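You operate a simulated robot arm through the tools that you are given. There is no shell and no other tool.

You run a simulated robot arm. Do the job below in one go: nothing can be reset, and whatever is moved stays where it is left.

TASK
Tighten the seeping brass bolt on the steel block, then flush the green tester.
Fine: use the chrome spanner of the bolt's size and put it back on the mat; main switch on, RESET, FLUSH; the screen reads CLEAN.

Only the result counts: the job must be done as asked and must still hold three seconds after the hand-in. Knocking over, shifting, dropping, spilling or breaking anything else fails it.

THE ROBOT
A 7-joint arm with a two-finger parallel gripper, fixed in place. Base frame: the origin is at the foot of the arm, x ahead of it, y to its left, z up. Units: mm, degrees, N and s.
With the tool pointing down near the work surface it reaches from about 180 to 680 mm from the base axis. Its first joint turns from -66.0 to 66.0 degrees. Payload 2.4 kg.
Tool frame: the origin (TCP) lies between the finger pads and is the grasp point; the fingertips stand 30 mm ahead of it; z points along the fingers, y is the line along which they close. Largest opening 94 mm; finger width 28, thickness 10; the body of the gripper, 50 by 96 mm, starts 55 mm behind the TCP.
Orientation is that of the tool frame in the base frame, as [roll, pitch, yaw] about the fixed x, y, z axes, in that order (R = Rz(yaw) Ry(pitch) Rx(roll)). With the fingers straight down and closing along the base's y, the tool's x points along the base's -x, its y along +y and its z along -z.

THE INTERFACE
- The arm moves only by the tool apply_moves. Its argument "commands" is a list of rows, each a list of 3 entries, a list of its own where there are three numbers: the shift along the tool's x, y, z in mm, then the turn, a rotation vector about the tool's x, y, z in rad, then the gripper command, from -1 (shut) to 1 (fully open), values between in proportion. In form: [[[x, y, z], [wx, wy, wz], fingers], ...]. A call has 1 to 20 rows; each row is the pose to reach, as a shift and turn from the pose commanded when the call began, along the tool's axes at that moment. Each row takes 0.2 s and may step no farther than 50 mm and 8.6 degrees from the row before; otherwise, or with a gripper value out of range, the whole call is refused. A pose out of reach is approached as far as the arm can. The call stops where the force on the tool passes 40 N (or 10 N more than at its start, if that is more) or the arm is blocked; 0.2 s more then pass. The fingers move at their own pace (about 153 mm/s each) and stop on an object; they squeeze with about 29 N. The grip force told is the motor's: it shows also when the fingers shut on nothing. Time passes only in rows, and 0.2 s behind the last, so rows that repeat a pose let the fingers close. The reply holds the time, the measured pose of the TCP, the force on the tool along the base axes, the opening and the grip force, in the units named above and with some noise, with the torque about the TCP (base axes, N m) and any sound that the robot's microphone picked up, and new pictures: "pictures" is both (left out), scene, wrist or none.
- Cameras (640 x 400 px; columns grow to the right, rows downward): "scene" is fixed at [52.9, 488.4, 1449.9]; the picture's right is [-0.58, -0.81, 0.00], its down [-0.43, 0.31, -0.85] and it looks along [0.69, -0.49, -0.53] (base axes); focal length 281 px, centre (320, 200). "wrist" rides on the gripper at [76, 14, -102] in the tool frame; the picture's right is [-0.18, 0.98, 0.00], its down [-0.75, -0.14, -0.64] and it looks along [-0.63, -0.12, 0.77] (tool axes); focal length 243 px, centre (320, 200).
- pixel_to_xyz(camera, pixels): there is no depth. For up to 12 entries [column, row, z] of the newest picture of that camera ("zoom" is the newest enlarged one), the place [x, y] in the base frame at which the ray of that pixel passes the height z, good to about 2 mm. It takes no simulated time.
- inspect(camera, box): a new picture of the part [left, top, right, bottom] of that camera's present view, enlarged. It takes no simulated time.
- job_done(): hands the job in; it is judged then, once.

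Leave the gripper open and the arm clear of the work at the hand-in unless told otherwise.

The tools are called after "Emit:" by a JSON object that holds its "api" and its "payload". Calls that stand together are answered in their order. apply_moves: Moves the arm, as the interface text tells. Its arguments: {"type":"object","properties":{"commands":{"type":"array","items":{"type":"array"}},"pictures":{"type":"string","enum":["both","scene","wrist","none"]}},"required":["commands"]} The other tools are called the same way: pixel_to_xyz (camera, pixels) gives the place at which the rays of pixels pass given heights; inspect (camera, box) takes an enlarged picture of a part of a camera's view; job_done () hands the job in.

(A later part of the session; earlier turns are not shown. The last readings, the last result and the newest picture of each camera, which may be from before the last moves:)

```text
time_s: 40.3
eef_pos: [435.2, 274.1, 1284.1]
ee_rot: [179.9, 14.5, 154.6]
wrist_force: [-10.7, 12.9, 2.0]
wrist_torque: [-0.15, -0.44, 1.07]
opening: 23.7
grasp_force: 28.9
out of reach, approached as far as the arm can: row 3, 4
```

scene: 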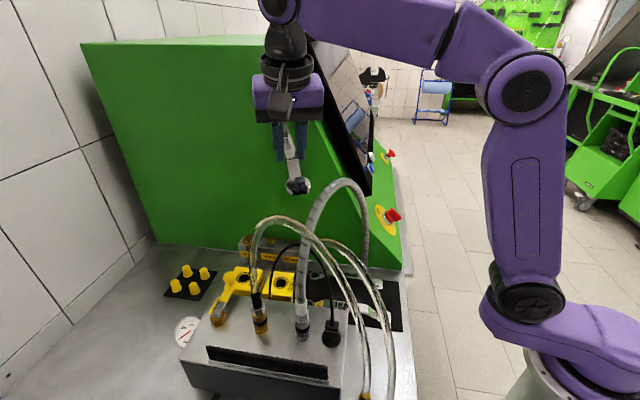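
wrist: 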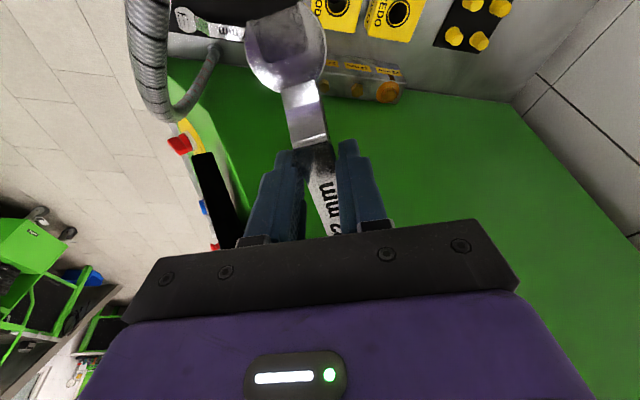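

The ring end is touching the tester's side wall (17 N sideways). I back away from the wall at once.

Emit:
{"api": "apply_moves", "payload": {"commands": [[[10, 2, -2.6], [0, 0, 0], -1], [[24, 4, -6], [0, 0, 0], -1], [[24, 4, -6], [0, 0, 0], -1]]}}

Emit:
{"api": "inspect", "payload": {"camera": "wrist", "box": [340, 60, 420, 110]}}

Emit:
{"api": "inspect", "payload": {"camera": "scene", "box": [220, 110, 340, 220]}}

Emit:
{"api": "inspect", "payload": {"camera": "scene", "box": [240, 215, 280, 255]}}

```text
time_s: 41.1
eef_pos: [417.6, 285.7, 1283.8]
ee_rot: [180.0, 14.5, 154.4]
wrist_force: [0.1, 0.8, -1.5]
wrist_torque: [0.0, 0.05, 0.0]
opening: 21.3
grasp_force: 29.1
```

scene: 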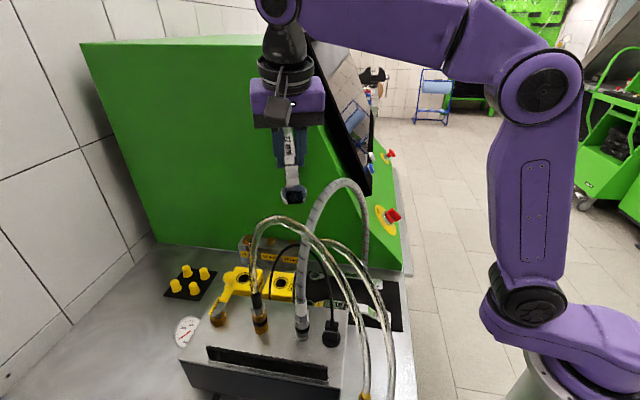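
wrist: 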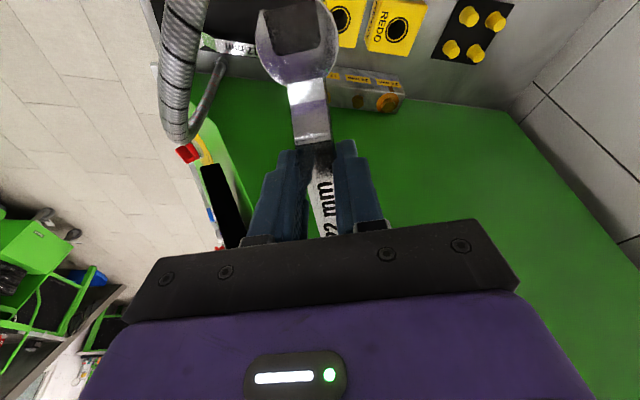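

```text
8.00 times, centred on (380, 85) of wrist
```

zoom: 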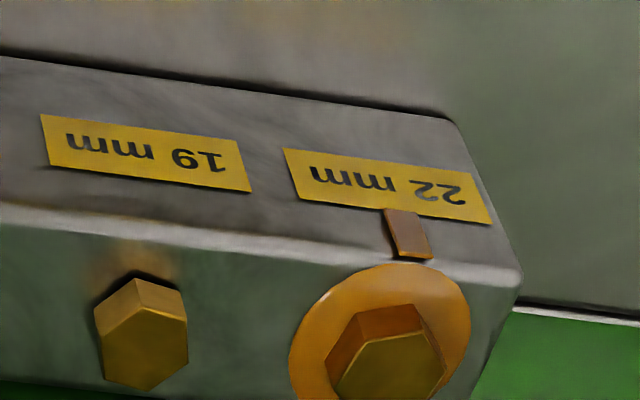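

```text
3.64 times, centred on (280, 165) of scene
```

zoom: 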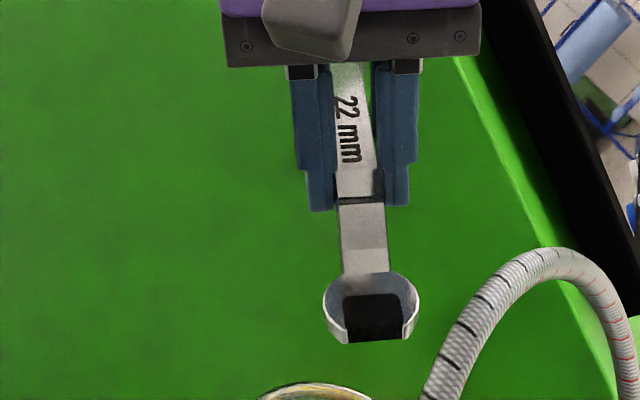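

```text
10.00 times, centred on (260, 235) of scene
```

zoom: 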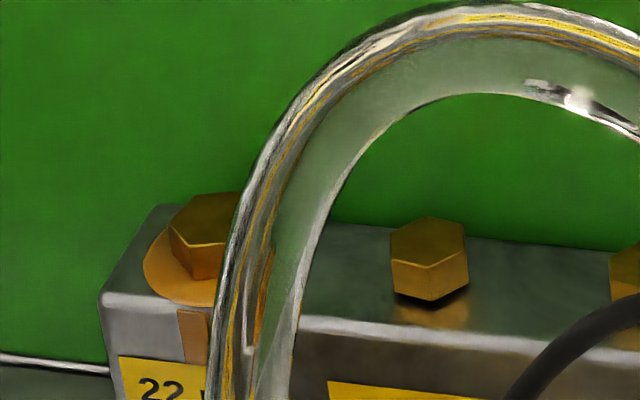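

Now I realise the stop was likely the jaw end meeting the steel box's side (box top z≈988, edge at x−y≈54). I measure the bolt's orientation now to know how far it really turned.

Emit:
{"api": "inspect", "payload": {"camera": "wrist", "box": [350, 75, 420, 120]}}

```text
8.89 times, centred on (385, 98) of wrist
```

zoom: 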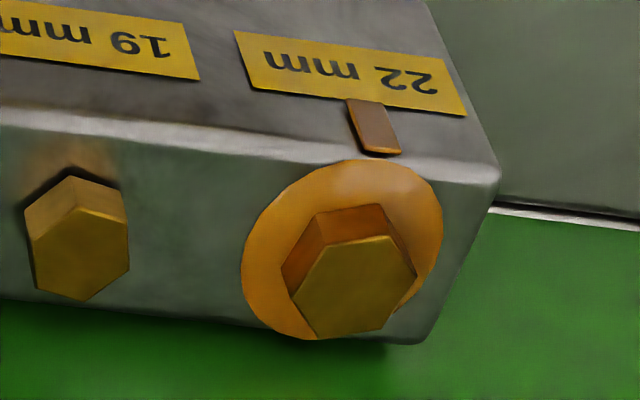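

Emit:
{"api": "pixel_to_xyz", "payload": {"camera": "zoom", "pixels": [[290, 293, 982], [322, 248, 982], [387, 236, 982], [416, 277, 982], [388, 327, 982], [318, 338, 982], [31, 240, 981], [76, 209, 981], [129, 222, 981], [128, 270, 981], [82, 300, 981], [35, 285, 981]]}}

```text
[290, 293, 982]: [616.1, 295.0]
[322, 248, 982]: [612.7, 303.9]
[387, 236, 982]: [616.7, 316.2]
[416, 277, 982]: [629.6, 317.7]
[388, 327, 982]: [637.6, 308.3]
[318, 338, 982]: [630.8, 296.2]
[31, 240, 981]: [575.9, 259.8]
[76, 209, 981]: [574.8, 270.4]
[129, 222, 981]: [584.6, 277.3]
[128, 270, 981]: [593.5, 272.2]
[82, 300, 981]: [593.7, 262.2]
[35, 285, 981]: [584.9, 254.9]
```

The bolt has turned about 11° clockwise so far and isn't proven tight. I want to see how the spanner sits in the grip: I move left, clear of wall and hoses, then turn the hand for a side view.

Emit:
{"api": "apply_moves", "payload": {"commands": [[[0, 35, 0], [0, 0, 0], -1], [[0, 70, 0], [0, 0, 0], -1], [[0, 70, 0], [-0.0339, 0, -0.1264], -1], [[0, 70, 0], [-0.0678, 0, -0.2529], -1], [[0, 70, 0], [-0.1017, 0, -0.3793], -1], [[0, 70, 0], [-0.1356, 0, -0.5058], -1], [[0, 70, 0], [-0.1695, 0, -0.6322], -1], [[0, 70, 0], [-0.2034, 0, -0.7587], -1], [[0, 70, 0], [-0.2373, 0, -0.8851], -1], [[0, 70, 0], [-0.2712, 0, -1.0116], -1], [[0, 70, 0], [-0.2712, 0, -1.0116], -1]]}}

Emit:
{"api": "inspect", "payload": {"camera": "scene", "box": [180, 120, 340, 220]}}

```text
time_s: 43.5
eef_pos: [445.1, 350.3, 1284.5]
ee_rot: [179.5, 14.8, -145.6]
wrist_force: [0.0, 0.8, -1.7]
wrist_torque: [-0.01, 0.01, 0.01]
opening: 21.2
grasp_force: 28.9
```

scene: 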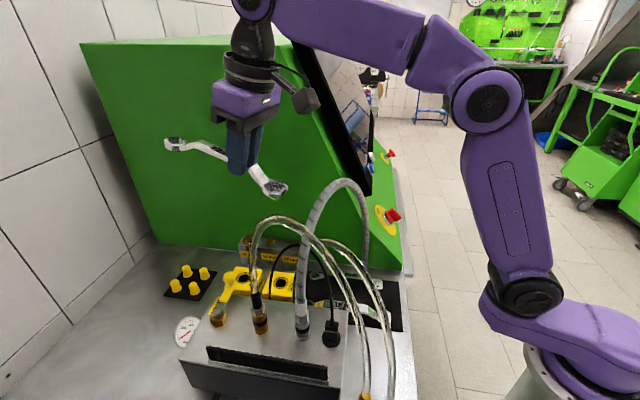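
wrist: 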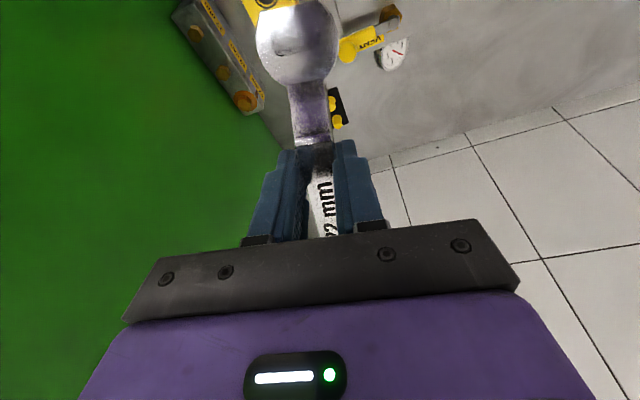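

```text
4.00 times, centred on (260, 170) of scene
```

zoom: 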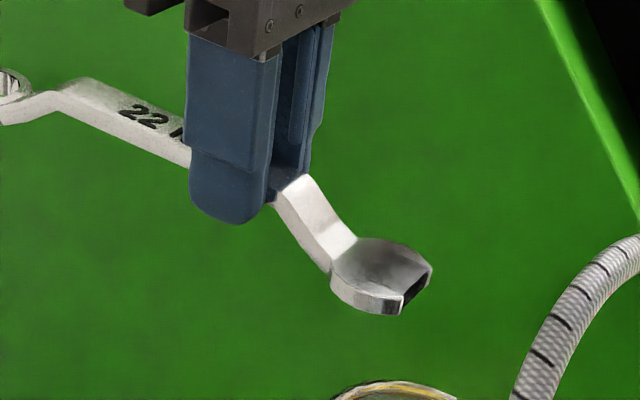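

The spanner pitched about 15° in the grip so it's now square to the fingers. If I make the tool vertical, the spanner is level — which also pulls the camera in from the hoses. I do that and check.

Emit:
{"api": "apply_moves", "payload": {"commands": [[[0, 0, 0], [0.004, 0.129, 0], -1], [[0, 0, 0], [0.009, 0.258, 0], -1], [[0, 0, 0], [0.009, 0.258, 0], -1]]}}

Emit:
{"api": "inspect", "payload": {"camera": "scene", "box": [140, 110, 300, 210]}}

```text
time_s: 44.3
eef_pos: [433.4, 345.2, 1284.1]
ee_rot: [180.0, -0.1, -145.6]
wrist_force: [0.2, -0.1, -2.7]
wrist_torque: [-0.02, 0.01, -0.04]
opening: 21.1
grasp_force: 29.0
out of reach, approached as far as the arm can: row 2, 3
```

scene: 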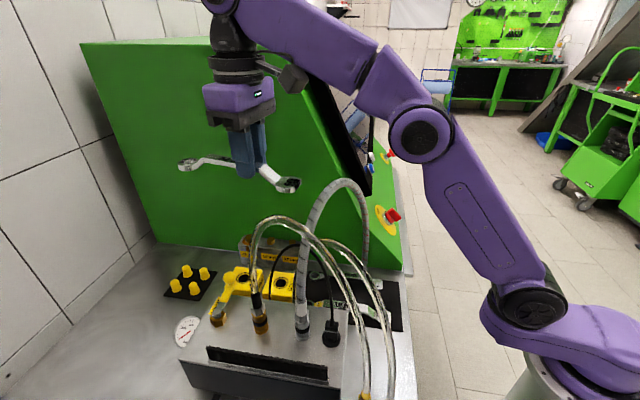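
wrist: 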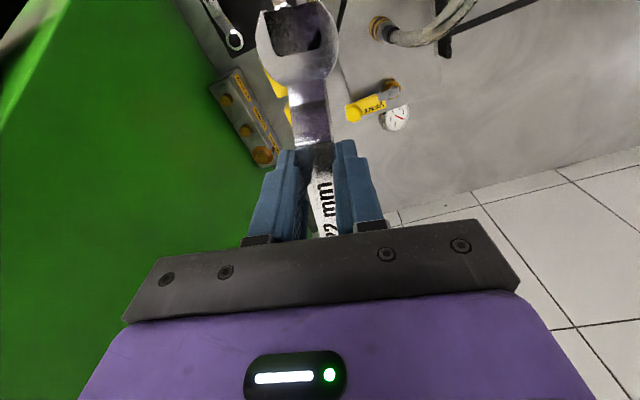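

```text
4.00 times, centred on (220, 160) of scene
```

zoom: 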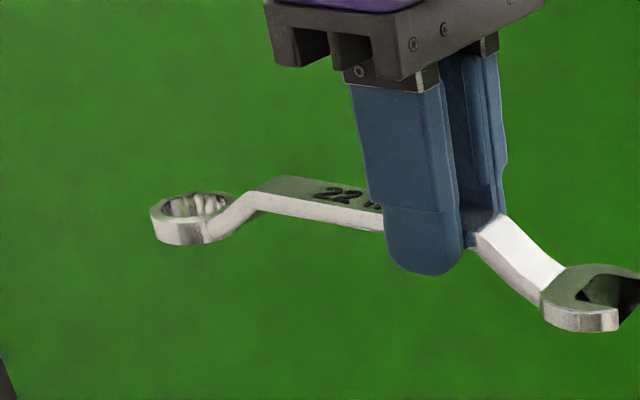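

The spanner is level with the tool vertical. I swing to 188° and partway down, toward the bolt.

Emit:
{"api": "apply_moves", "payload": {"commands": [[[-4.5, -21, 10], [0, 0, 0.113], -1], [[-9, -42, 30], [0, 0, 0.226], -1], [[-13.4, -64, 60], [0, 0, 0.339], -1], [[-17.8, -85, 90], [0, 0, 0.452], -1], [[-17.8, -85, 130], [0, 0, 0.452], -1], [[-17.8, -85, 130], [0, 0, 0.452], -1]]}}

```text
time_s: 45.7
eef_pos: [496.1, 284.6, 1152.7]
ee_rot: [-180.0, 0.0, -171.5]
wrist_force: [0.4, 0.3, -2.0]
wrist_torque: [-0.03, 0.03, 0.02]
opening: 21.0
grasp_force: 29.0
```

scene: 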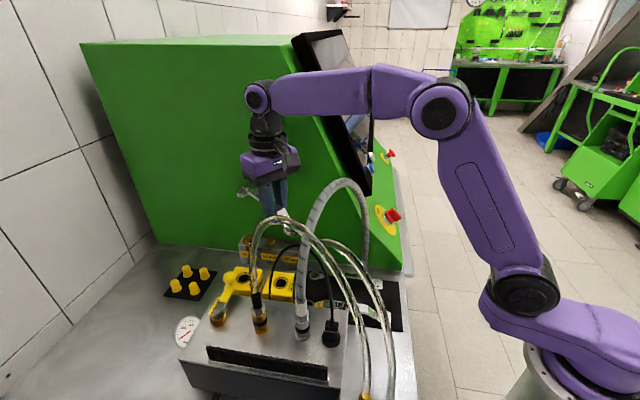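
wrist: 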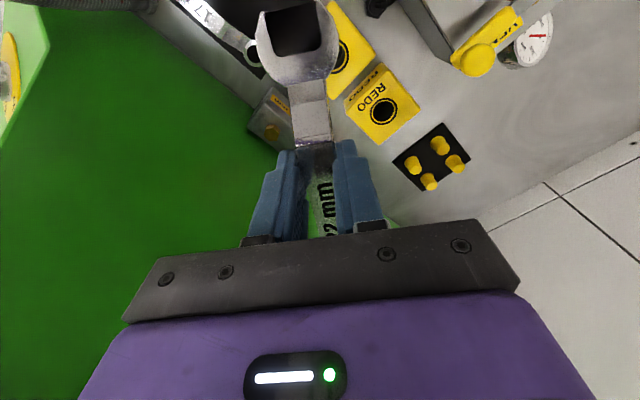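

On target. Down to TCP 1037, ring just above the head, then look.

Emit:
{"api": "apply_moves", "payload": {"commands": [[[0, 0, 38.7], [0, 0, 0], -1], [[0, 0, 77.4], [0, 0, 0], -1], [[0, 0, 116], [0, 0, 0], -1], [[0, 0, 116], [0, 0, 0], -1]], "pictures": "scene"}}

Emit:
{"api": "inspect", "payload": {"camera": "scene", "box": [232, 218, 272, 248]}}

Emit:
{"api": "inspect", "payload": {"camera": "scene", "box": [210, 180, 330, 290]}}

```text
time_s: 46.7
eef_pos: [495.2, 285.4, 1040.5]
ee_rot: [180.0, 0.1, -171.4]
wrist_force: [0.7, 0.6, -1.5]
wrist_torque: [0.02, 0.02, -0.01]
opening: 20.9
grasp_force: 29.6
```

scene: 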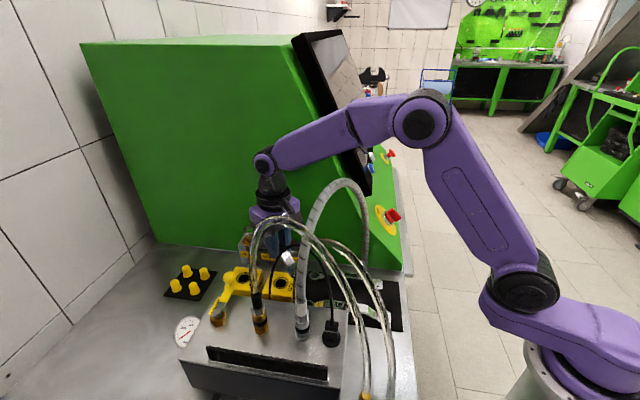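

```text
13.33 times, centred on (252, 233) of scene
```

zoom: 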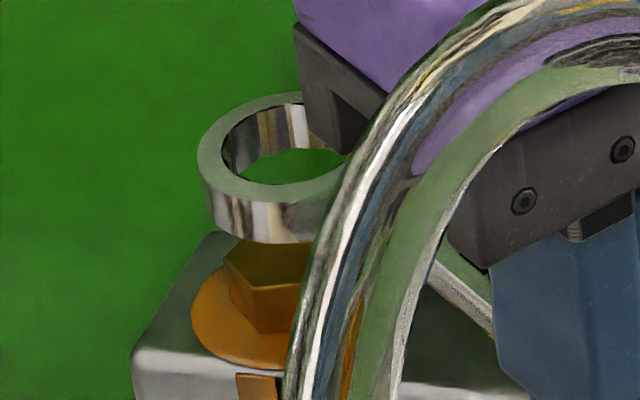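

```text
3.64 times, centred on (270, 235) of scene
```

zoom: 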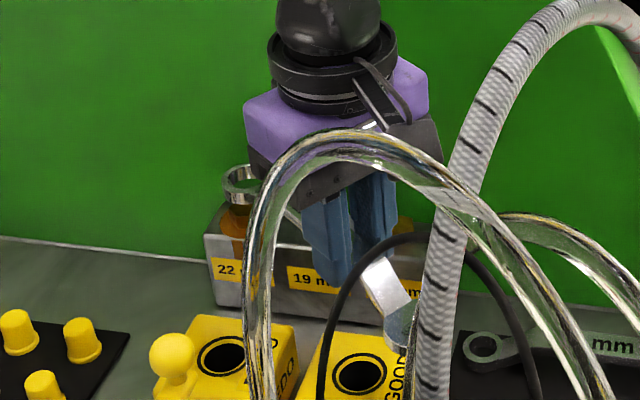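

The ring needs to shift about 5 mm forward and 1 mm left (the spanner slid a little in the grip). I correct and lower 8 mm.

Emit:
{"api": "apply_moves", "payload": {"commands": [[[-2.5, 0.5, 0], [0, 0, 0], -1], [[-5, 1, 0], [0, 0, 0], -1], [[-5, 1, 4], [0, 0, 0], -1], [[-5, 1, 8], [0, 0, 0], -1], [[-5, 1, 8], [0, 0, 0], -1]], "pictures": "none"}}

Emit:
{"api": "inspect", "payload": {"camera": "scene", "box": [240, 226, 264, 246]}}

```text
time_s: 47.9
eef_pos: [499.8, 285.3, 1030.0]
ee_rot: [179.9, 0.0, -171.5]
wrist_force: [0.9, -0.1, -1.8]
wrist_torque: [0.01, 0.03, 0.01]
opening: 21.1
grasp_force: 29.1
```

```text
16.00 times, centred on (252, 236) of scene
```

zoom: 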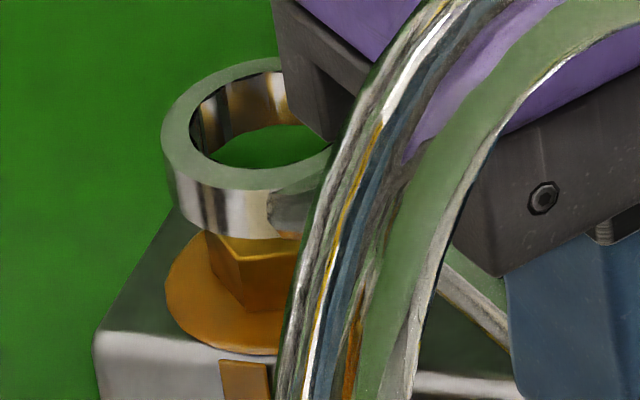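

Lateral alignment now matches the earlier good path. Lower 6 mm and check through the hole.

Emit:
{"api": "apply_moves", "payload": {"commands": [[[0, 0, 2], [0, 0, 0], -1], [[0, 0, 4], [0, 0, 0], -1], [[0, 0, 6], [0, 0, 0], -1], [[0, 0, 6], [0, 0, 0], -1]], "pictures": "none"}}

Emit:
{"api": "inspect", "payload": {"camera": "scene", "box": [240, 226, 264, 246]}}

```text
time_s: 48.9
eef_pos: [500.9, 286.2, 1023.6]
ee_rot: [-180.0, 0.0, -171.5]
wrist_force: [0.6, 0.2, -2.5]
wrist_torque: [-0.01, -0.03, 0.03]
opening: 21.1
grasp_force: 29.1
```

```text
16.00 times, centred on (252, 236) of scene
```

zoom: 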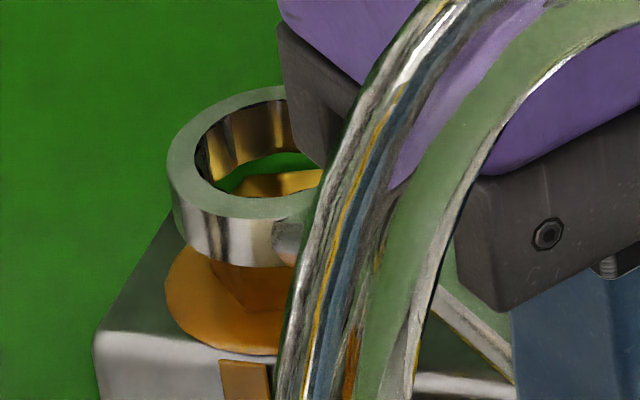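

Looks like the earlier good approach. I lower 4 mm, twice, watching torque.

Emit:
{"api": "apply_moves", "payload": {"commands": [[[0, 0, 1.3], [0, 0, 0], -1], [[0, 0, 2.7], [0, 0, 0], -1], [[0, 0, 4], [0, 0, 0], -1], [[0, 0, 4], [0, 0, 0], -1]], "pictures": "none"}}

Emit:
{"api": "apply_moves", "payload": {"commands": [[[0, 0, 1.3], [0, 0, 0], -1], [[0, 0, 2.7], [0, 0, 0], -1], [[0, 0, 4], [0, 0, 0], -1], [[0, 0, 4], [0, 0, 0], -1]], "pictures": "none"}}

Emit:
{"api": "inspect", "payload": {"camera": "scene", "box": [240, 226, 264, 246]}}

```text
time_s: 49.9
eef_pos: [499.5, 286.9, 1018.2]
ee_rot: [-180.0, 0.1, -171.6]
wrist_force: [-0.5, 0.7, -2.2]
wrist_torque: [-0.01, 0.03, 0.02]
opening: 20.9
grasp_force: 29.4
```

```text
time_s: 50.9
eef_pos: [501.4, 286.9, 1016.9]
ee_rot: [180.0, 0.0, -171.5]
wrist_force: [-0.9, -0.6, -1.1]
wrist_torque: [0.02, 0.02, 0.0]
opening: 21.1
grasp_force: 29.0
```

```text
16.00 times, centred on (252, 236) of scene
```

zoom: 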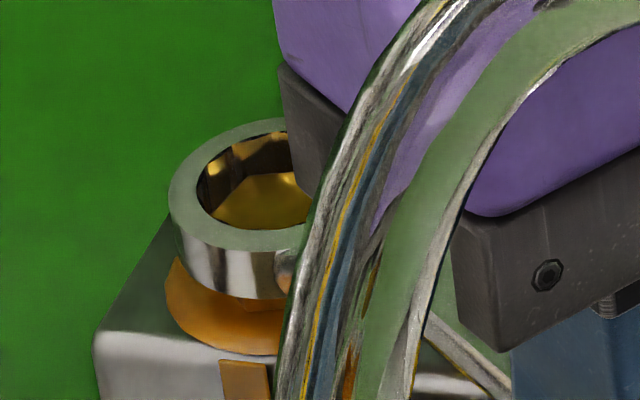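

The ring goes over the head again. Another 4 mm to seat.

Emit:
{"api": "apply_moves", "payload": {"commands": [[[0, 0, 1.3], [0, 0, 0], -1], [[0, 0, 2.7], [0, 0, 0], -1], [[0, 0, 4], [0, 0, 0], -1], [[0, 0, 4], [0, 0, 0], -1]], "pictures": "none"}}

Emit:
{"api": "inspect", "payload": {"camera": "scene", "box": [240, 226, 264, 246]}}

```text
time_s: 51.9
eef_pos: [502.1, 287.6, 1010.6]
ee_rot: [-180.0, 0.0, -171.6]
wrist_force: [-0.1, 0.2, -2.4]
wrist_torque: [0.0, 0.03, -0.01]
opening: 21.0
grasp_force: 29.1
```

```text
16.00 times, centred on (252, 236) of scene
```

zoom: 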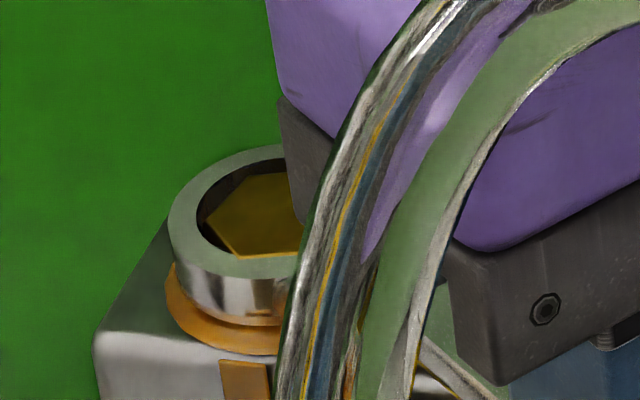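

Seated with no side load. Now I lean the hand forward 14° about the grip while the ring stays on the bolt, so the camera clears the cable during the stroke.

Emit:
{"api": "apply_moves", "payload": {"commands": [[[0, 0, 0], [0, 0.05, 0], -1], [[0, 0, 0], [0, 0.1, 0], -1], [[0, 0, 0], [0, 0.15, 0], -1], [[0, 0, 0], [0, 0.2, 0], -1], [[0, 0, 0], [0, 0.245, 0], -1], [[0, 0, 0], [0, 0.245, 0], -1]]}}

Emit:
{"api": "inspect", "payload": {"camera": "scene", "box": [210, 180, 330, 290]}}

Emit:
{"api": "inspect", "payload": {"camera": "scene", "box": [240, 226, 264, 246]}}

```text
time_s: 53.3
eef_pos: [502.6, 286.7, 1011.0]
ee_rot: [-180.0, -14.1, -171.5]
wrist_force: [2.5, 1.7, 4.0]
wrist_torque: [0.16, -0.87, 0.04]
opening: 21.2
grasp_force: 29.3
```

scene: 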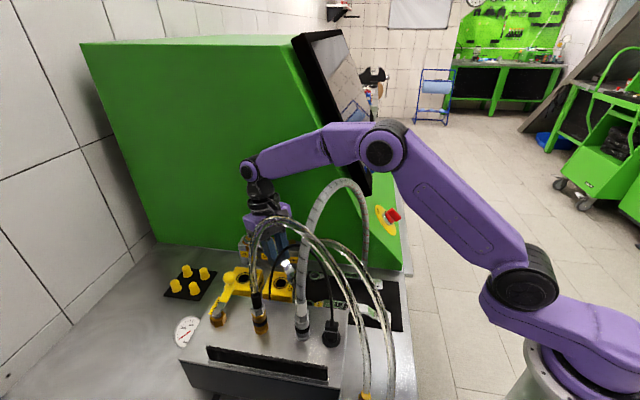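
wrist: 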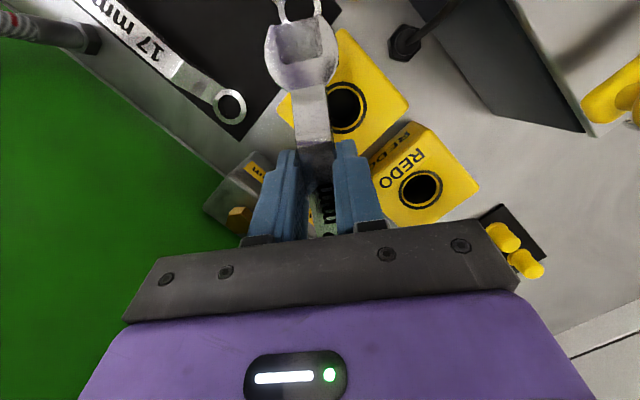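

```text
3.64 times, centred on (270, 235) of scene
```

zoom: 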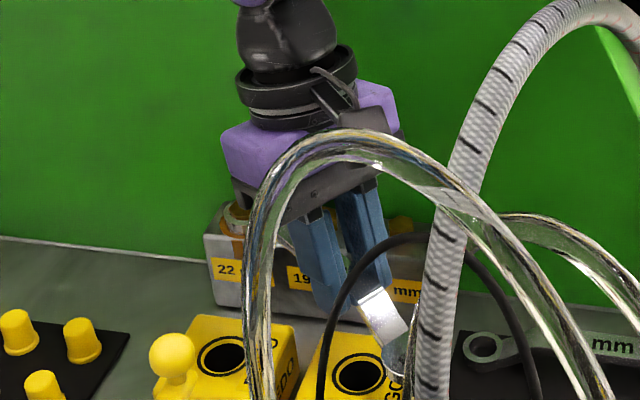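

```text
16.00 times, centred on (252, 236) of scene
```

zoom: 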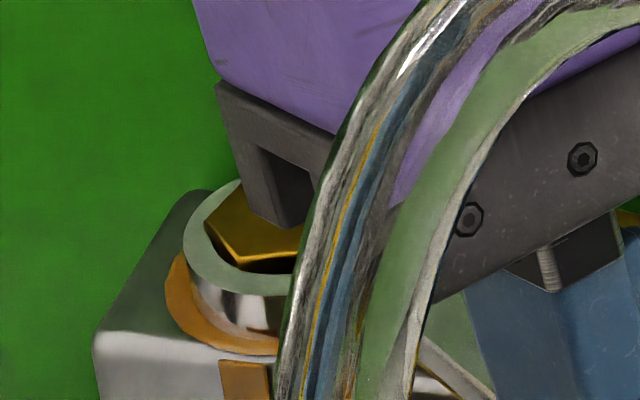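

The ring is at the block with the bolt head showing through. I raise 2 mm to ease the pressure and turn clockwise 12°.

Emit:
{"api": "apply_moves", "payload": {"commands": [[[0.48, 0, -1.94], [0, 0, 0], -1], [[0.37, 6.41, -1.97], [-0.0127, 0, 0.0508], -1], [[-0.06, 12.8, -2.08], [-0.0253, 0, 0.1016], -1], [[-0.82, 19.16, -2.26], [-0.038, 0, 0.1524], -1], [[-1.89, 25.47, -2.53], [-0.0507, 0, 0.2032], -1], [[-1.89, 25.47, -2.53], [-0.0507, 0, 0.2032], -1]]}}

Emit:
{"api": "inspect", "payload": {"camera": "scene", "box": [240, 226, 264, 246]}}

Emit:
{"api": "inspect", "payload": {"camera": "scene", "box": [210, 180, 330, 290]}}

```text
time_s: 54.7
eef_pos: [501.1, 311.1, 1014.3]
ee_rot: [-180.0, -14.0, 176.5]
wrist_force: [2.4, -1.0, -3.1]
wrist_torque: [0.04, 0.0, 0.37]
opening: 21.1
grasp_force: 29.4
```

scene: 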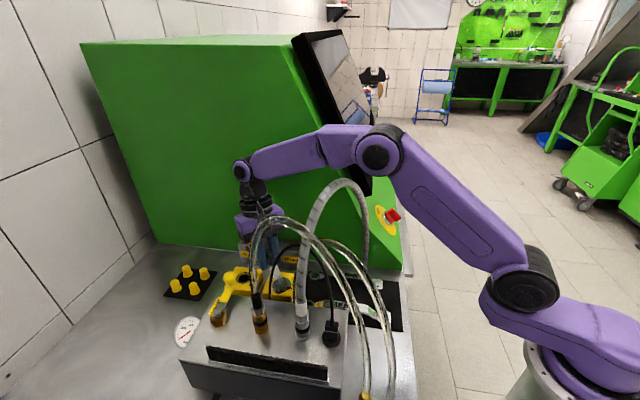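
wrist: 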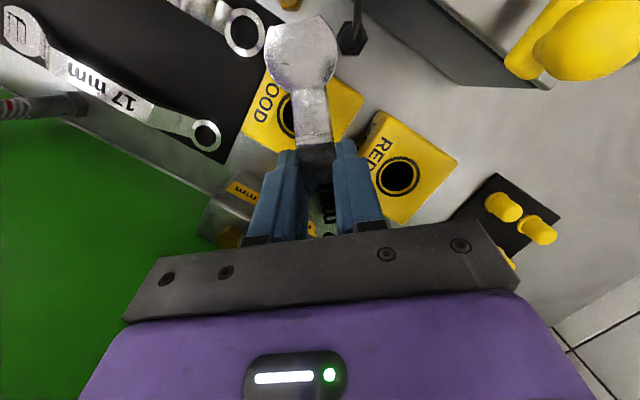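

```text
16.00 times, centred on (252, 236) of scene
```

zoom: 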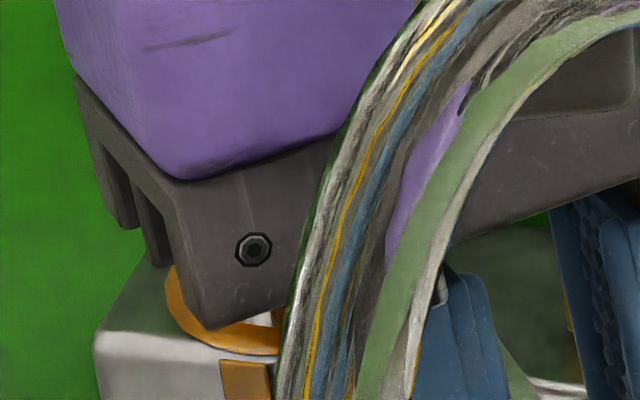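

```text
3.64 times, centred on (270, 235) of scene
```

zoom: 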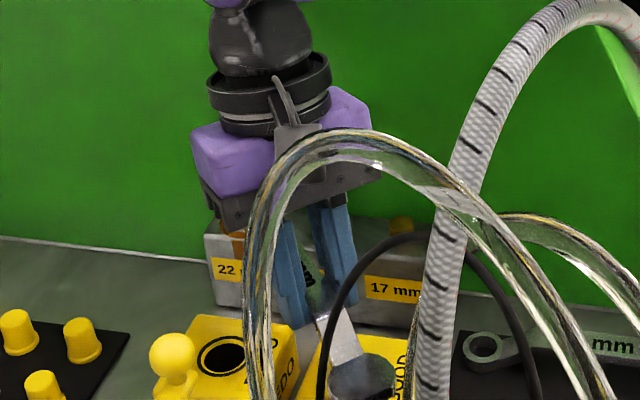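

It turned another 12° with little resistance. Before going on I check the black cable plug at (355,35) in the wrist view, because the jaw end is heading that way.

Emit:
{"api": "inspect", "payload": {"camera": "wrist", "box": [220, 0, 460, 120]}}

Emit:
{"api": "pixel_to_xyz", "payload": {"camera": "wrist", "pixels": [[350, 40, 900], [350, 40, 940], [350, 40, 980], [358, 10, 940], [358, 10, 980], [358, 10, 1020], [337, 45, 975], [268, 45, 975]]}}

Emit:
{"api": "inspect", "payload": {"camera": "scene", "box": [250, 240, 330, 310]}}

```text
2.67 times, centred on (340, 60) of wrist
```

zoom: 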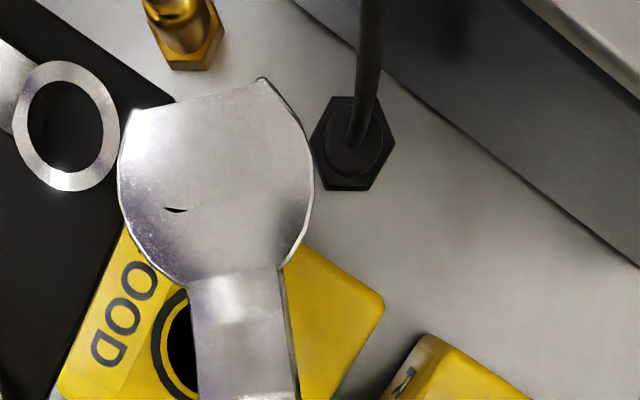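

```text
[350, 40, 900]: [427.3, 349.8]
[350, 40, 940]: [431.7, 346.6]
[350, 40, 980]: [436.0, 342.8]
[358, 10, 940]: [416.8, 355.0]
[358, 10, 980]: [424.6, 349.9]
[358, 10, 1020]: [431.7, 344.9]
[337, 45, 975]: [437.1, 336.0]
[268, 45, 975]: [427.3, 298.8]
```

```text
5.71 times, centred on (290, 275) of scene
```

zoom: 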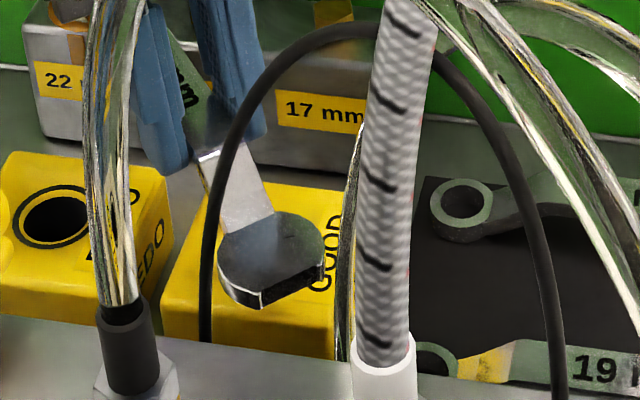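

The cable rises from a gland at (427,350), so the jaw end must not go below about 174°. I lift 25 mm, swing back counter-clockwise 20° (to ~197°) above the bolt, and re-seat for another stroke.

Emit:
{"api": "apply_moves", "payload": {"commands": [[[1.5, 0, -6], [0, 0, 0], -1], [[3, 0, -12], [0, 0, 0], -1], [[6.05, 0, -24.25], [0, 0, 0], -1], [[5.03, -14.9, -24.5], [0.0296, 0, -0.1185], -1], [[2.27, -29.6, -25.2], [0.0591, 0, -0.237], -1], [[-1.85, -42.8, -26.2], [0.0866, 0, -0.347], -1], [[-1.85, -42.8, -26.2], [0.0866, 0, -0.347], -1]]}}

Emit:
{"api": "inspect", "payload": {"camera": "scene", "box": [236, 216, 268, 246]}}

Emit:
{"api": "inspect", "payload": {"camera": "scene", "box": [210, 180, 330, 290]}}

```text
time_s: 56.3
eef_pos: [503.3, 268.7, 1039.9]
ee_rot: [-179.9, -14.1, -163.1]
wrist_force: [-0.2, -0.1, -2.6]
wrist_torque: [-0.02, 0.0, -0.03]
opening: 20.7
grasp_force: 29.1
```

scene: 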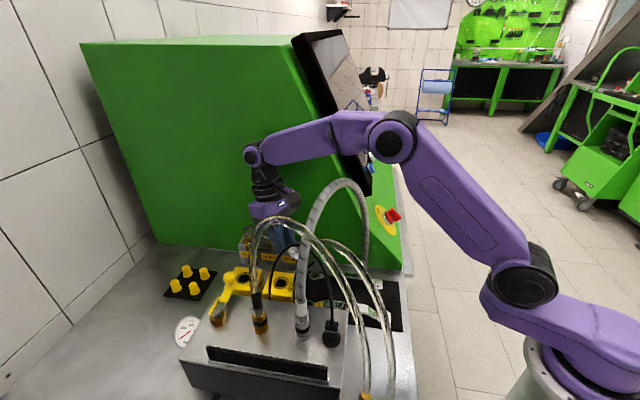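
wrist: 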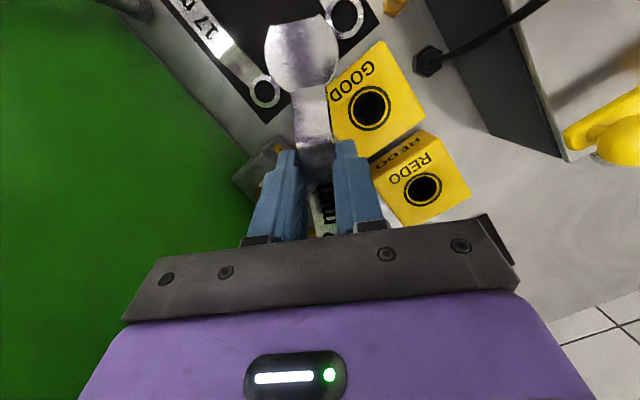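

```text
13.33 times, centred on (252, 231) of scene
```

zoom: 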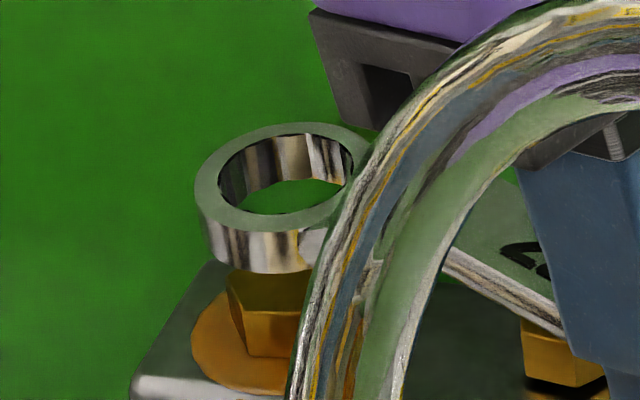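

```text
3.64 times, centred on (270, 235) of scene
```

zoom: 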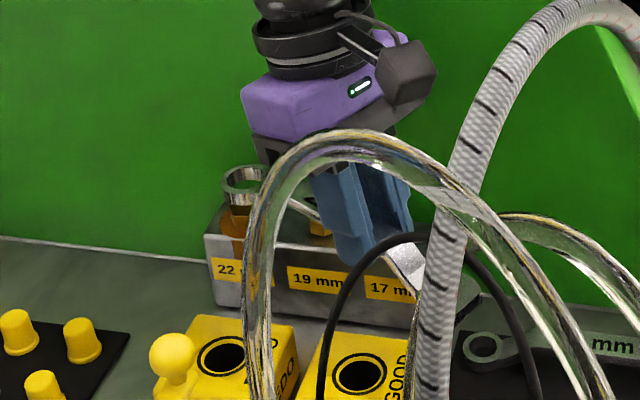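

Ring sits about 3 mm image-right of the good path. I shift 3 mm forward, 0.7 left, and lower 10 mm.

Emit:
{"api": "apply_moves", "payload": {"commands": [[[-2.9, 0.7, -0.7], [0, 0, 0], -1], [[-4.1, 0.7, 4.1], [0, 0, 0], -1], [[-5.33, 0.7, 8.97], [0, 0, 0], -1], [[-5.33, 0.7, 8.97], [0, 0, 0], -1]], "pictures": "none"}}

Emit:
{"api": "inspect", "payload": {"camera": "scene", "box": [240, 226, 264, 246]}}

```text
time_s: 57.3
eef_pos: [507.9, 270.7, 1029.9]
ee_rot: [180.0, -14.1, -163.0]
wrist_force: [-0.6, 0.4, -1.7]
wrist_torque: [-0.02, 0.0, 0.01]
opening: 21.1
grasp_force: 29.3
```

```text
16.00 times, centred on (252, 236) of scene
```

zoom: 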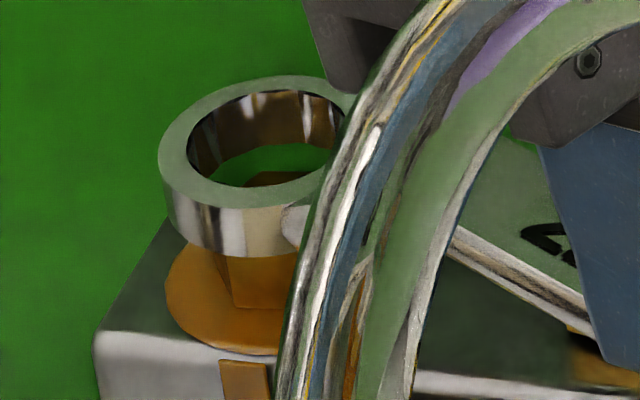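

Well aligned. Lower in 4 mm steps; this also tests whether the ring seats at this in-between angle.

Emit:
{"api": "apply_moves", "payload": {"commands": [[[-0.5, 0.2, 2], [0, 0, 0], -1], [[-1, 0.2, 3.9], [0, 0, 0], -1], [[-1, 0.2, 3.9], [0, 0, 0], -1]], "pictures": "none"}}

Emit:
{"api": "apply_moves", "payload": {"commands": [[[-0.5, 0, 2], [0, 0, 0], -1], [[-1, 0, 3.9], [0, 0, 0], -1], [[-1, 0, 3.9], [0, 0, 0], -1]], "pictures": "none"}}

Emit:
{"api": "inspect", "payload": {"camera": "scene", "box": [240, 226, 264, 246]}}

```text
time_s: 58.1
eef_pos: [508.1, 272.0, 1026.5]
ee_rot: [-179.9, -13.9, -163.1]
wrist_force: [-0.1, -0.2, -2.3]
wrist_torque: [0.0, 0.0, 0.0]
opening: 21.2
grasp_force: 29.1
```

```text
time_s: 58.9
eef_pos: [509.0, 270.3, 1020.8]
ee_rot: [179.9, -14.2, -163.1]
wrist_force: [-0.6, -0.2, -3.1]
wrist_torque: [0.01, 0.02, 0.01]
opening: 21.1
grasp_force: 28.8
```

```text
16.00 times, centred on (252, 236) of scene
```

zoom: 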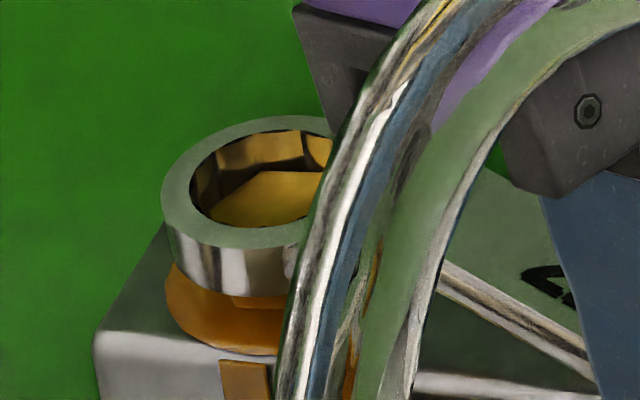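

Emit:
{"api": "apply_moves", "payload": {"commands": [[[-0.3, -0.4, 1.3], [0, 0, 0], -1], [[-0.6, -0.8, 2.6], [0, 0, 0], -1], [[-1, -0.8, 3.9], [0, 0, 0], -1], [[-1, -0.8, 3.9], [0, 0, 0], -1]], "pictures": "none"}}

Emit:
{"api": "inspect", "payload": {"camera": "scene", "box": [240, 226, 264, 246]}}

```text
time_s: 59.9
eef_pos: [508.0, 271.1, 1017.1]
ee_rot: [180.0, -14.2, -163.1]
wrist_force: [-0.2, 0.2, -1.0]
wrist_torque: [-0.06, 0.04, -0.01]
opening: 21.2
grasp_force: 28.4
```

```text
16.00 times, centred on (252, 236) of scene
```

zoom: 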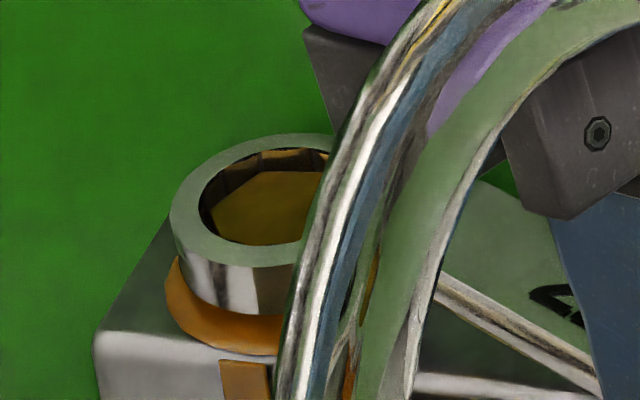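

It seats at this angle too, so the ring can be re-seated anywhere. 2.5 mm more down, then I turn clockwise 20°.

Emit:
{"api": "apply_moves", "payload": {"commands": [[[-0.3, 0, 1.2], [0, 0, 0], -1], [[-0.6, 0, 2.4], [0, 0, 0], -1], [[-0.6, 0, 2.4], [0, 0, 0], -1]], "pictures": "none"}}

Emit:
{"api": "inspect", "payload": {"camera": "scene", "box": [240, 226, 264, 246]}}

```text
time_s: 60.7
eef_pos: [508.2, 269.9, 1015.2]
ee_rot: [180.0, -13.9, -163.1]
wrist_force: [0.3, -0.1, -1.9]
wrist_torque: [0.01, 0.01, 0.0]
opening: 21.3
grasp_force: 29.1
```

```text
16.00 times, centred on (252, 236) of scene
```

zoom: 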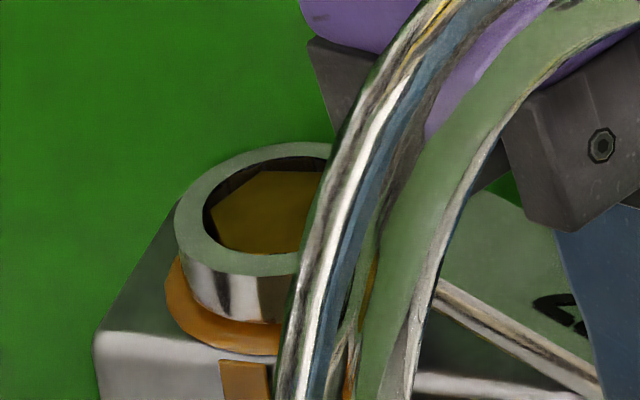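

Seated. Turning clockwise 12°, then I'll read the torque.

Emit:
{"api": "apply_moves", "payload": {"commands": [[[-0.12, 6.33, -0.03], [-0.0127, 0, 0.0508], -1], [[-0.56, 12.65, -0.14], [-0.0253, 0, 0.1016], -1], [[-1.32, 18.94, -0.33], [-0.038, 0, 0.1524], -1], [[-2.4, 25.17, -0.6], [-0.0507, 0, 0.2032], -1]], "pictures": "none"}}

Emit:
{"api": "inspect", "payload": {"camera": "scene", "box": [240, 226, 264, 246]}}

```text
time_s: 61.7
eef_pos: [503.6, 295.9, 1015.5]
ee_rot: [180.0, -14.0, -175.1]
wrist_force: [-0.8, 0.2, -2.6]
wrist_torque: [0.01, 0.0, 0.35]
opening: 21.1
grasp_force: 28.8
```

```text
16.00 times, centred on (252, 236) of scene
```

zoom: 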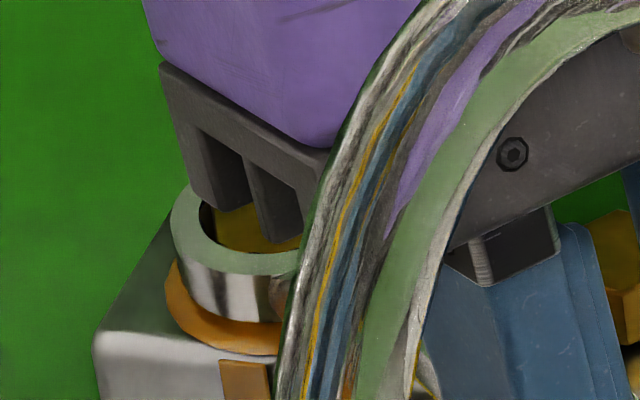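

Steady light drag (0.35 N·m). Another 9°.

Emit:
{"api": "apply_moves", "payload": {"commands": [[[-0.12, 6.33, -0.03], [-0.0127, 0, 0.0508], -1], [[-0.56, 12.65, -0.14], [-0.0253, 0, 0.1016], -1], [[-1.32, 18.94, -0.33], [-0.038, 0, 0.1524], -1], [[-1.32, 18.94, -0.33], [-0.038, 0, 0.1524], -1]], "pictures": "wrist"}}

```text
time_s: 62.7
eef_pos: [504.1, 313.6, 1013.9]
ee_rot: [-179.9, -14.0, 175.9]
wrist_force: [-1.1, -1.1, -1.3]
wrist_torque: [0.02, 0.05, 0.24]
opening: 21.1
grasp_force: 28.8
```

wrist: 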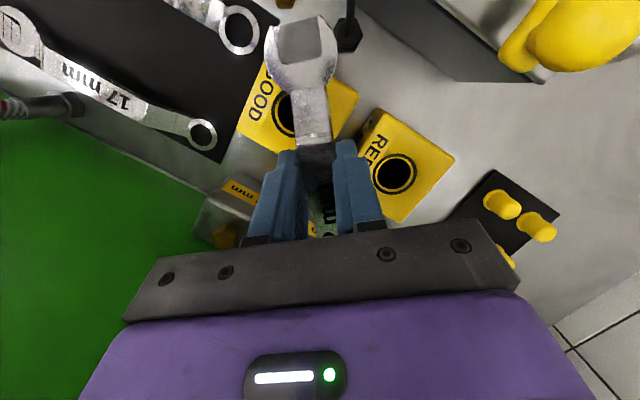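

Not tight yet. I repeat the ratchet: lift, swing back 21°, and look at the bolt's orientation.

Emit:
{"api": "apply_moves", "payload": {"commands": [[[1.5, 0, -6], [0, 0, 0], -1], [[3, 0, -12], [0, 0, 0], -1], [[6.05, 0, -24.25], [0, 0, 0], -1], [[5.08, -14.74, -24.5], [0.0296, 0, -0.1185], -1], [[2.37, -29.25, -25.17], [0.0591, 0, -0.237], -1], [[-2.03, -43.31, -26.27], [0.0887, 0, -0.3555], -1], [[-2.03, -43.31, -26.27], [0.0887, 0, -0.3555], -1]], "pictures": "none"}}

Emit:
{"api": "inspect", "payload": {"camera": "scene", "box": [240, 226, 264, 246]}}

Emit:
{"api": "inspect", "payload": {"camera": "scene", "box": [236, 216, 268, 246]}}

```text
time_s: 64.3
eef_pos: [508.6, 269.6, 1040.0]
ee_rot: [-180.0, -14.0, -163.0]
wrist_force: [0.9, -0.8, -2.0]
wrist_torque: [-0.01, -0.02, 0.02]
opening: 21.0
grasp_force: 28.8
```

```text
16.00 times, centred on (252, 236) of scene
```

zoom: 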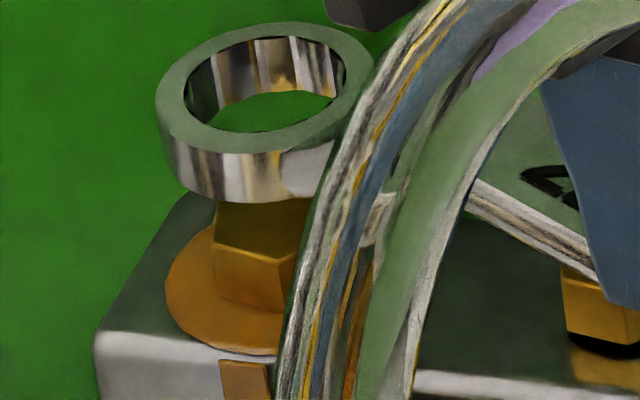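

```text
13.33 times, centred on (252, 231) of scene
```

zoom: 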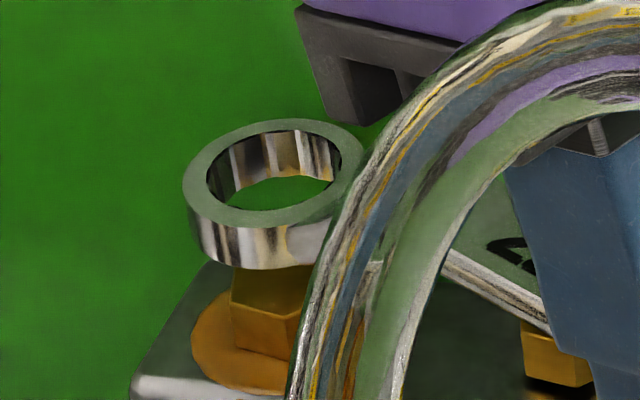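

The hex now stands at about 28° mod 60, consistent with ~44–48° of total turn. I re-seat and turn again.

Emit:
{"api": "apply_moves", "payload": {"commands": [[[-2.4, 0, 9.7], [0, 0, 0], -1], [[-3.9, 0, 15.5], [0, 0, 0], -1], [[-5.1, 0, 20.4], [0, 0, 0], -1], [[-6.05, 0, 24.25], [0, 0, 0], -1], [[-6.05, 0, 24.25], [0, 0, 0], -1]], "pictures": "none"}}

Emit:
{"api": "inspect", "payload": {"camera": "scene", "box": [240, 226, 264, 246]}}

```text
time_s: 65.5
eef_pos: [509.9, 269.7, 1014.7]
ee_rot: [180.0, -14.0, -163.1]
wrist_force: [-0.6, -1.2, -2.7]
wrist_torque: [0.0, -0.01, -0.01]
opening: 21.0
grasp_force: 29.0
```

```text
16.00 times, centred on (252, 236) of scene
```

zoom: 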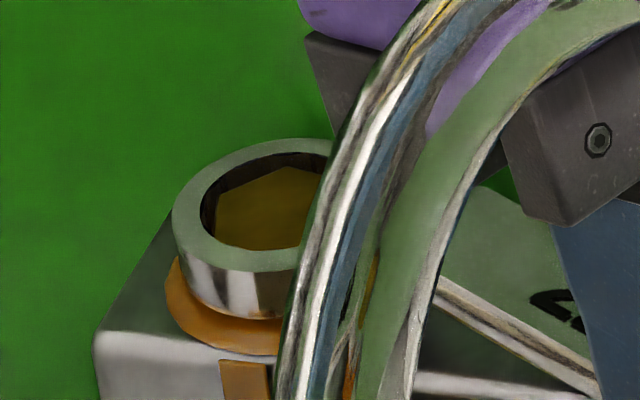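

Seated again. Clockwise 21° in one go, 2–3° per row.

Emit:
{"api": "apply_moves", "payload": {"commands": [[[-0.12, 6.33, -0.03], [-0.0127, 0, 0.0508], -1], [[-0.56, 12.65, -0.14], [-0.0253, 0, 0.1016], -1], [[-1.32, 18.94, -0.33], [-0.038, 0, 0.1524], -1], [[-2.4, 25.17, -0.6], [-0.0507, 0, 0.2032], -1], [[-3.79, 31.34, -0.95], [-0.0634, 0, 0.254], -1], [[-5.5, 37.43, -1.37], [-0.076, 0, 0.3047], -1], [[-7.52, 43.4, -1.88], [-0.0887, 0, 0.3555], -1], [[-7.52, 43.4, -1.88], [-0.0887, 0, 0.3555], -1]], "pictures": "none"}}

```text
time_s: 67.3
eef_pos: [502.4, 312.8, 1015.2]
ee_rot: [-179.9, -14.1, 175.9]
wrist_force: [0.8, -0.6, -2.1]
wrist_torque: [0.01, 0.04, 0.32]
opening: 21.1
grasp_force: 28.7
```

Still light drag, no stop. I run a full ratchet cycle (lift, back 21°, seat, clockwise 21°) in one call; it stops by itself if the bolt tightens.

Emit:
{"api": "apply_moves", "payload": {"commands": [[[1.5, 0, -6], [0, 0, 0], -1], [[3, 0, -12], [0, 0, 0], -1], [[6.05, 0, -24.25], [0, 0, 0], -1], [[5.08, -14.74, -24.5], [0.0296, 0, -0.1185], -1], [[2.37, -29.25, -25.17], [0.0591, 0, -0.237], -1], [[-2.03, -43.31, -26.27], [0.0887, 0, -0.3555], -1], [[-2.03, -43.31, -26.27], [0.0887, 0, -0.3555], -1], [[-4.45, -43.31, -16.57], [0.0887, 0, -0.3555], -1], [[-5.9, -43.31, -10.75], [0.0887, 0, -0.3555], -1], [[-7.11, -43.31, -5.9], [0.0887, 0, -0.3555], -1], [[-8.08, -43.31, -2.02], [0.0887, 0, -0.3555], -1], [[-8.08, -43.31, -2.02], [0.0887, 0, -0.3555], -1], [[-5.98, -37.35, -1.49], [0.076, 0, -0.3047], -1], [[-4.2, -31.29, -1.05], [0.0634, 0, -0.254], -1], [[-2.73, -25.14, -0.68], [0.0507, 0, -0.2032], -1], [[-1.57, -18.92, -0.39], [0.038, 0, -0.1524], -1], [[-0.72, -12.64, -0.18], [0.0253, 0, -0.1016], -1], [[-0.2, -6.33, -0.05], [0.0127, 0, -0.0508], -1], [[0, 0, 0], [0, 0, 0], -1], [[0, 0, 0], [0, 0, 0], -1]], "pictures": "scene"}}

```text
time_s: 71.5
eef_pos: [502.7, 314.8, 1014.5]
ee_rot: [-180.0, -13.9, 175.9]
wrist_force: [-1.1, -0.8, -2.7]
wrist_torque: [0.03, 0.0, 0.29]
opening: 21.0
grasp_force: 29.0
```

scene: 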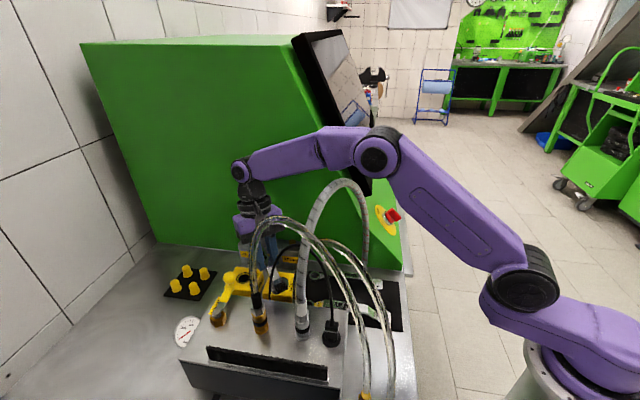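

Still free. Next cycle, with a look at the bolt when lifted.

Emit:
{"api": "apply_moves", "payload": {"commands": [[[1.5, 0, -6], [0, 0, 0], -1], [[3, 0, -12], [0, 0, 0], -1], [[6.05, 0, -24.25], [0, 0, 0], -1], [[5.08, -14.74, -24.5], [0.0296, 0, -0.1185], -1], [[2.37, -29.25, -25.17], [0.0591, 0, -0.237], -1], [[-2.03, -43.31, -26.27], [0.0887, 0, -0.3555], -1], [[-2.03, -43.31, -26.27], [0.0887, 0, -0.3555], -1]], "pictures": "none"}}

Emit:
{"api": "inspect", "payload": {"camera": "scene", "box": [240, 226, 264, 246]}}

```text
time_s: 73.1
eef_pos: [508.6, 268.2, 1038.7]
ee_rot: [-180.0, -14.1, -163.0]
wrist_force: [-0.5, 0.5, -1.5]
wrist_torque: [0.01, -0.01, -0.01]
opening: 21.2
grasp_force: 28.6
```

```text
16.00 times, centred on (252, 236) of scene
```

zoom: 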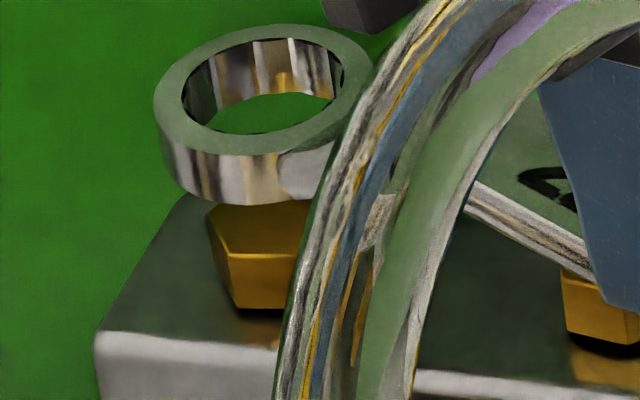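

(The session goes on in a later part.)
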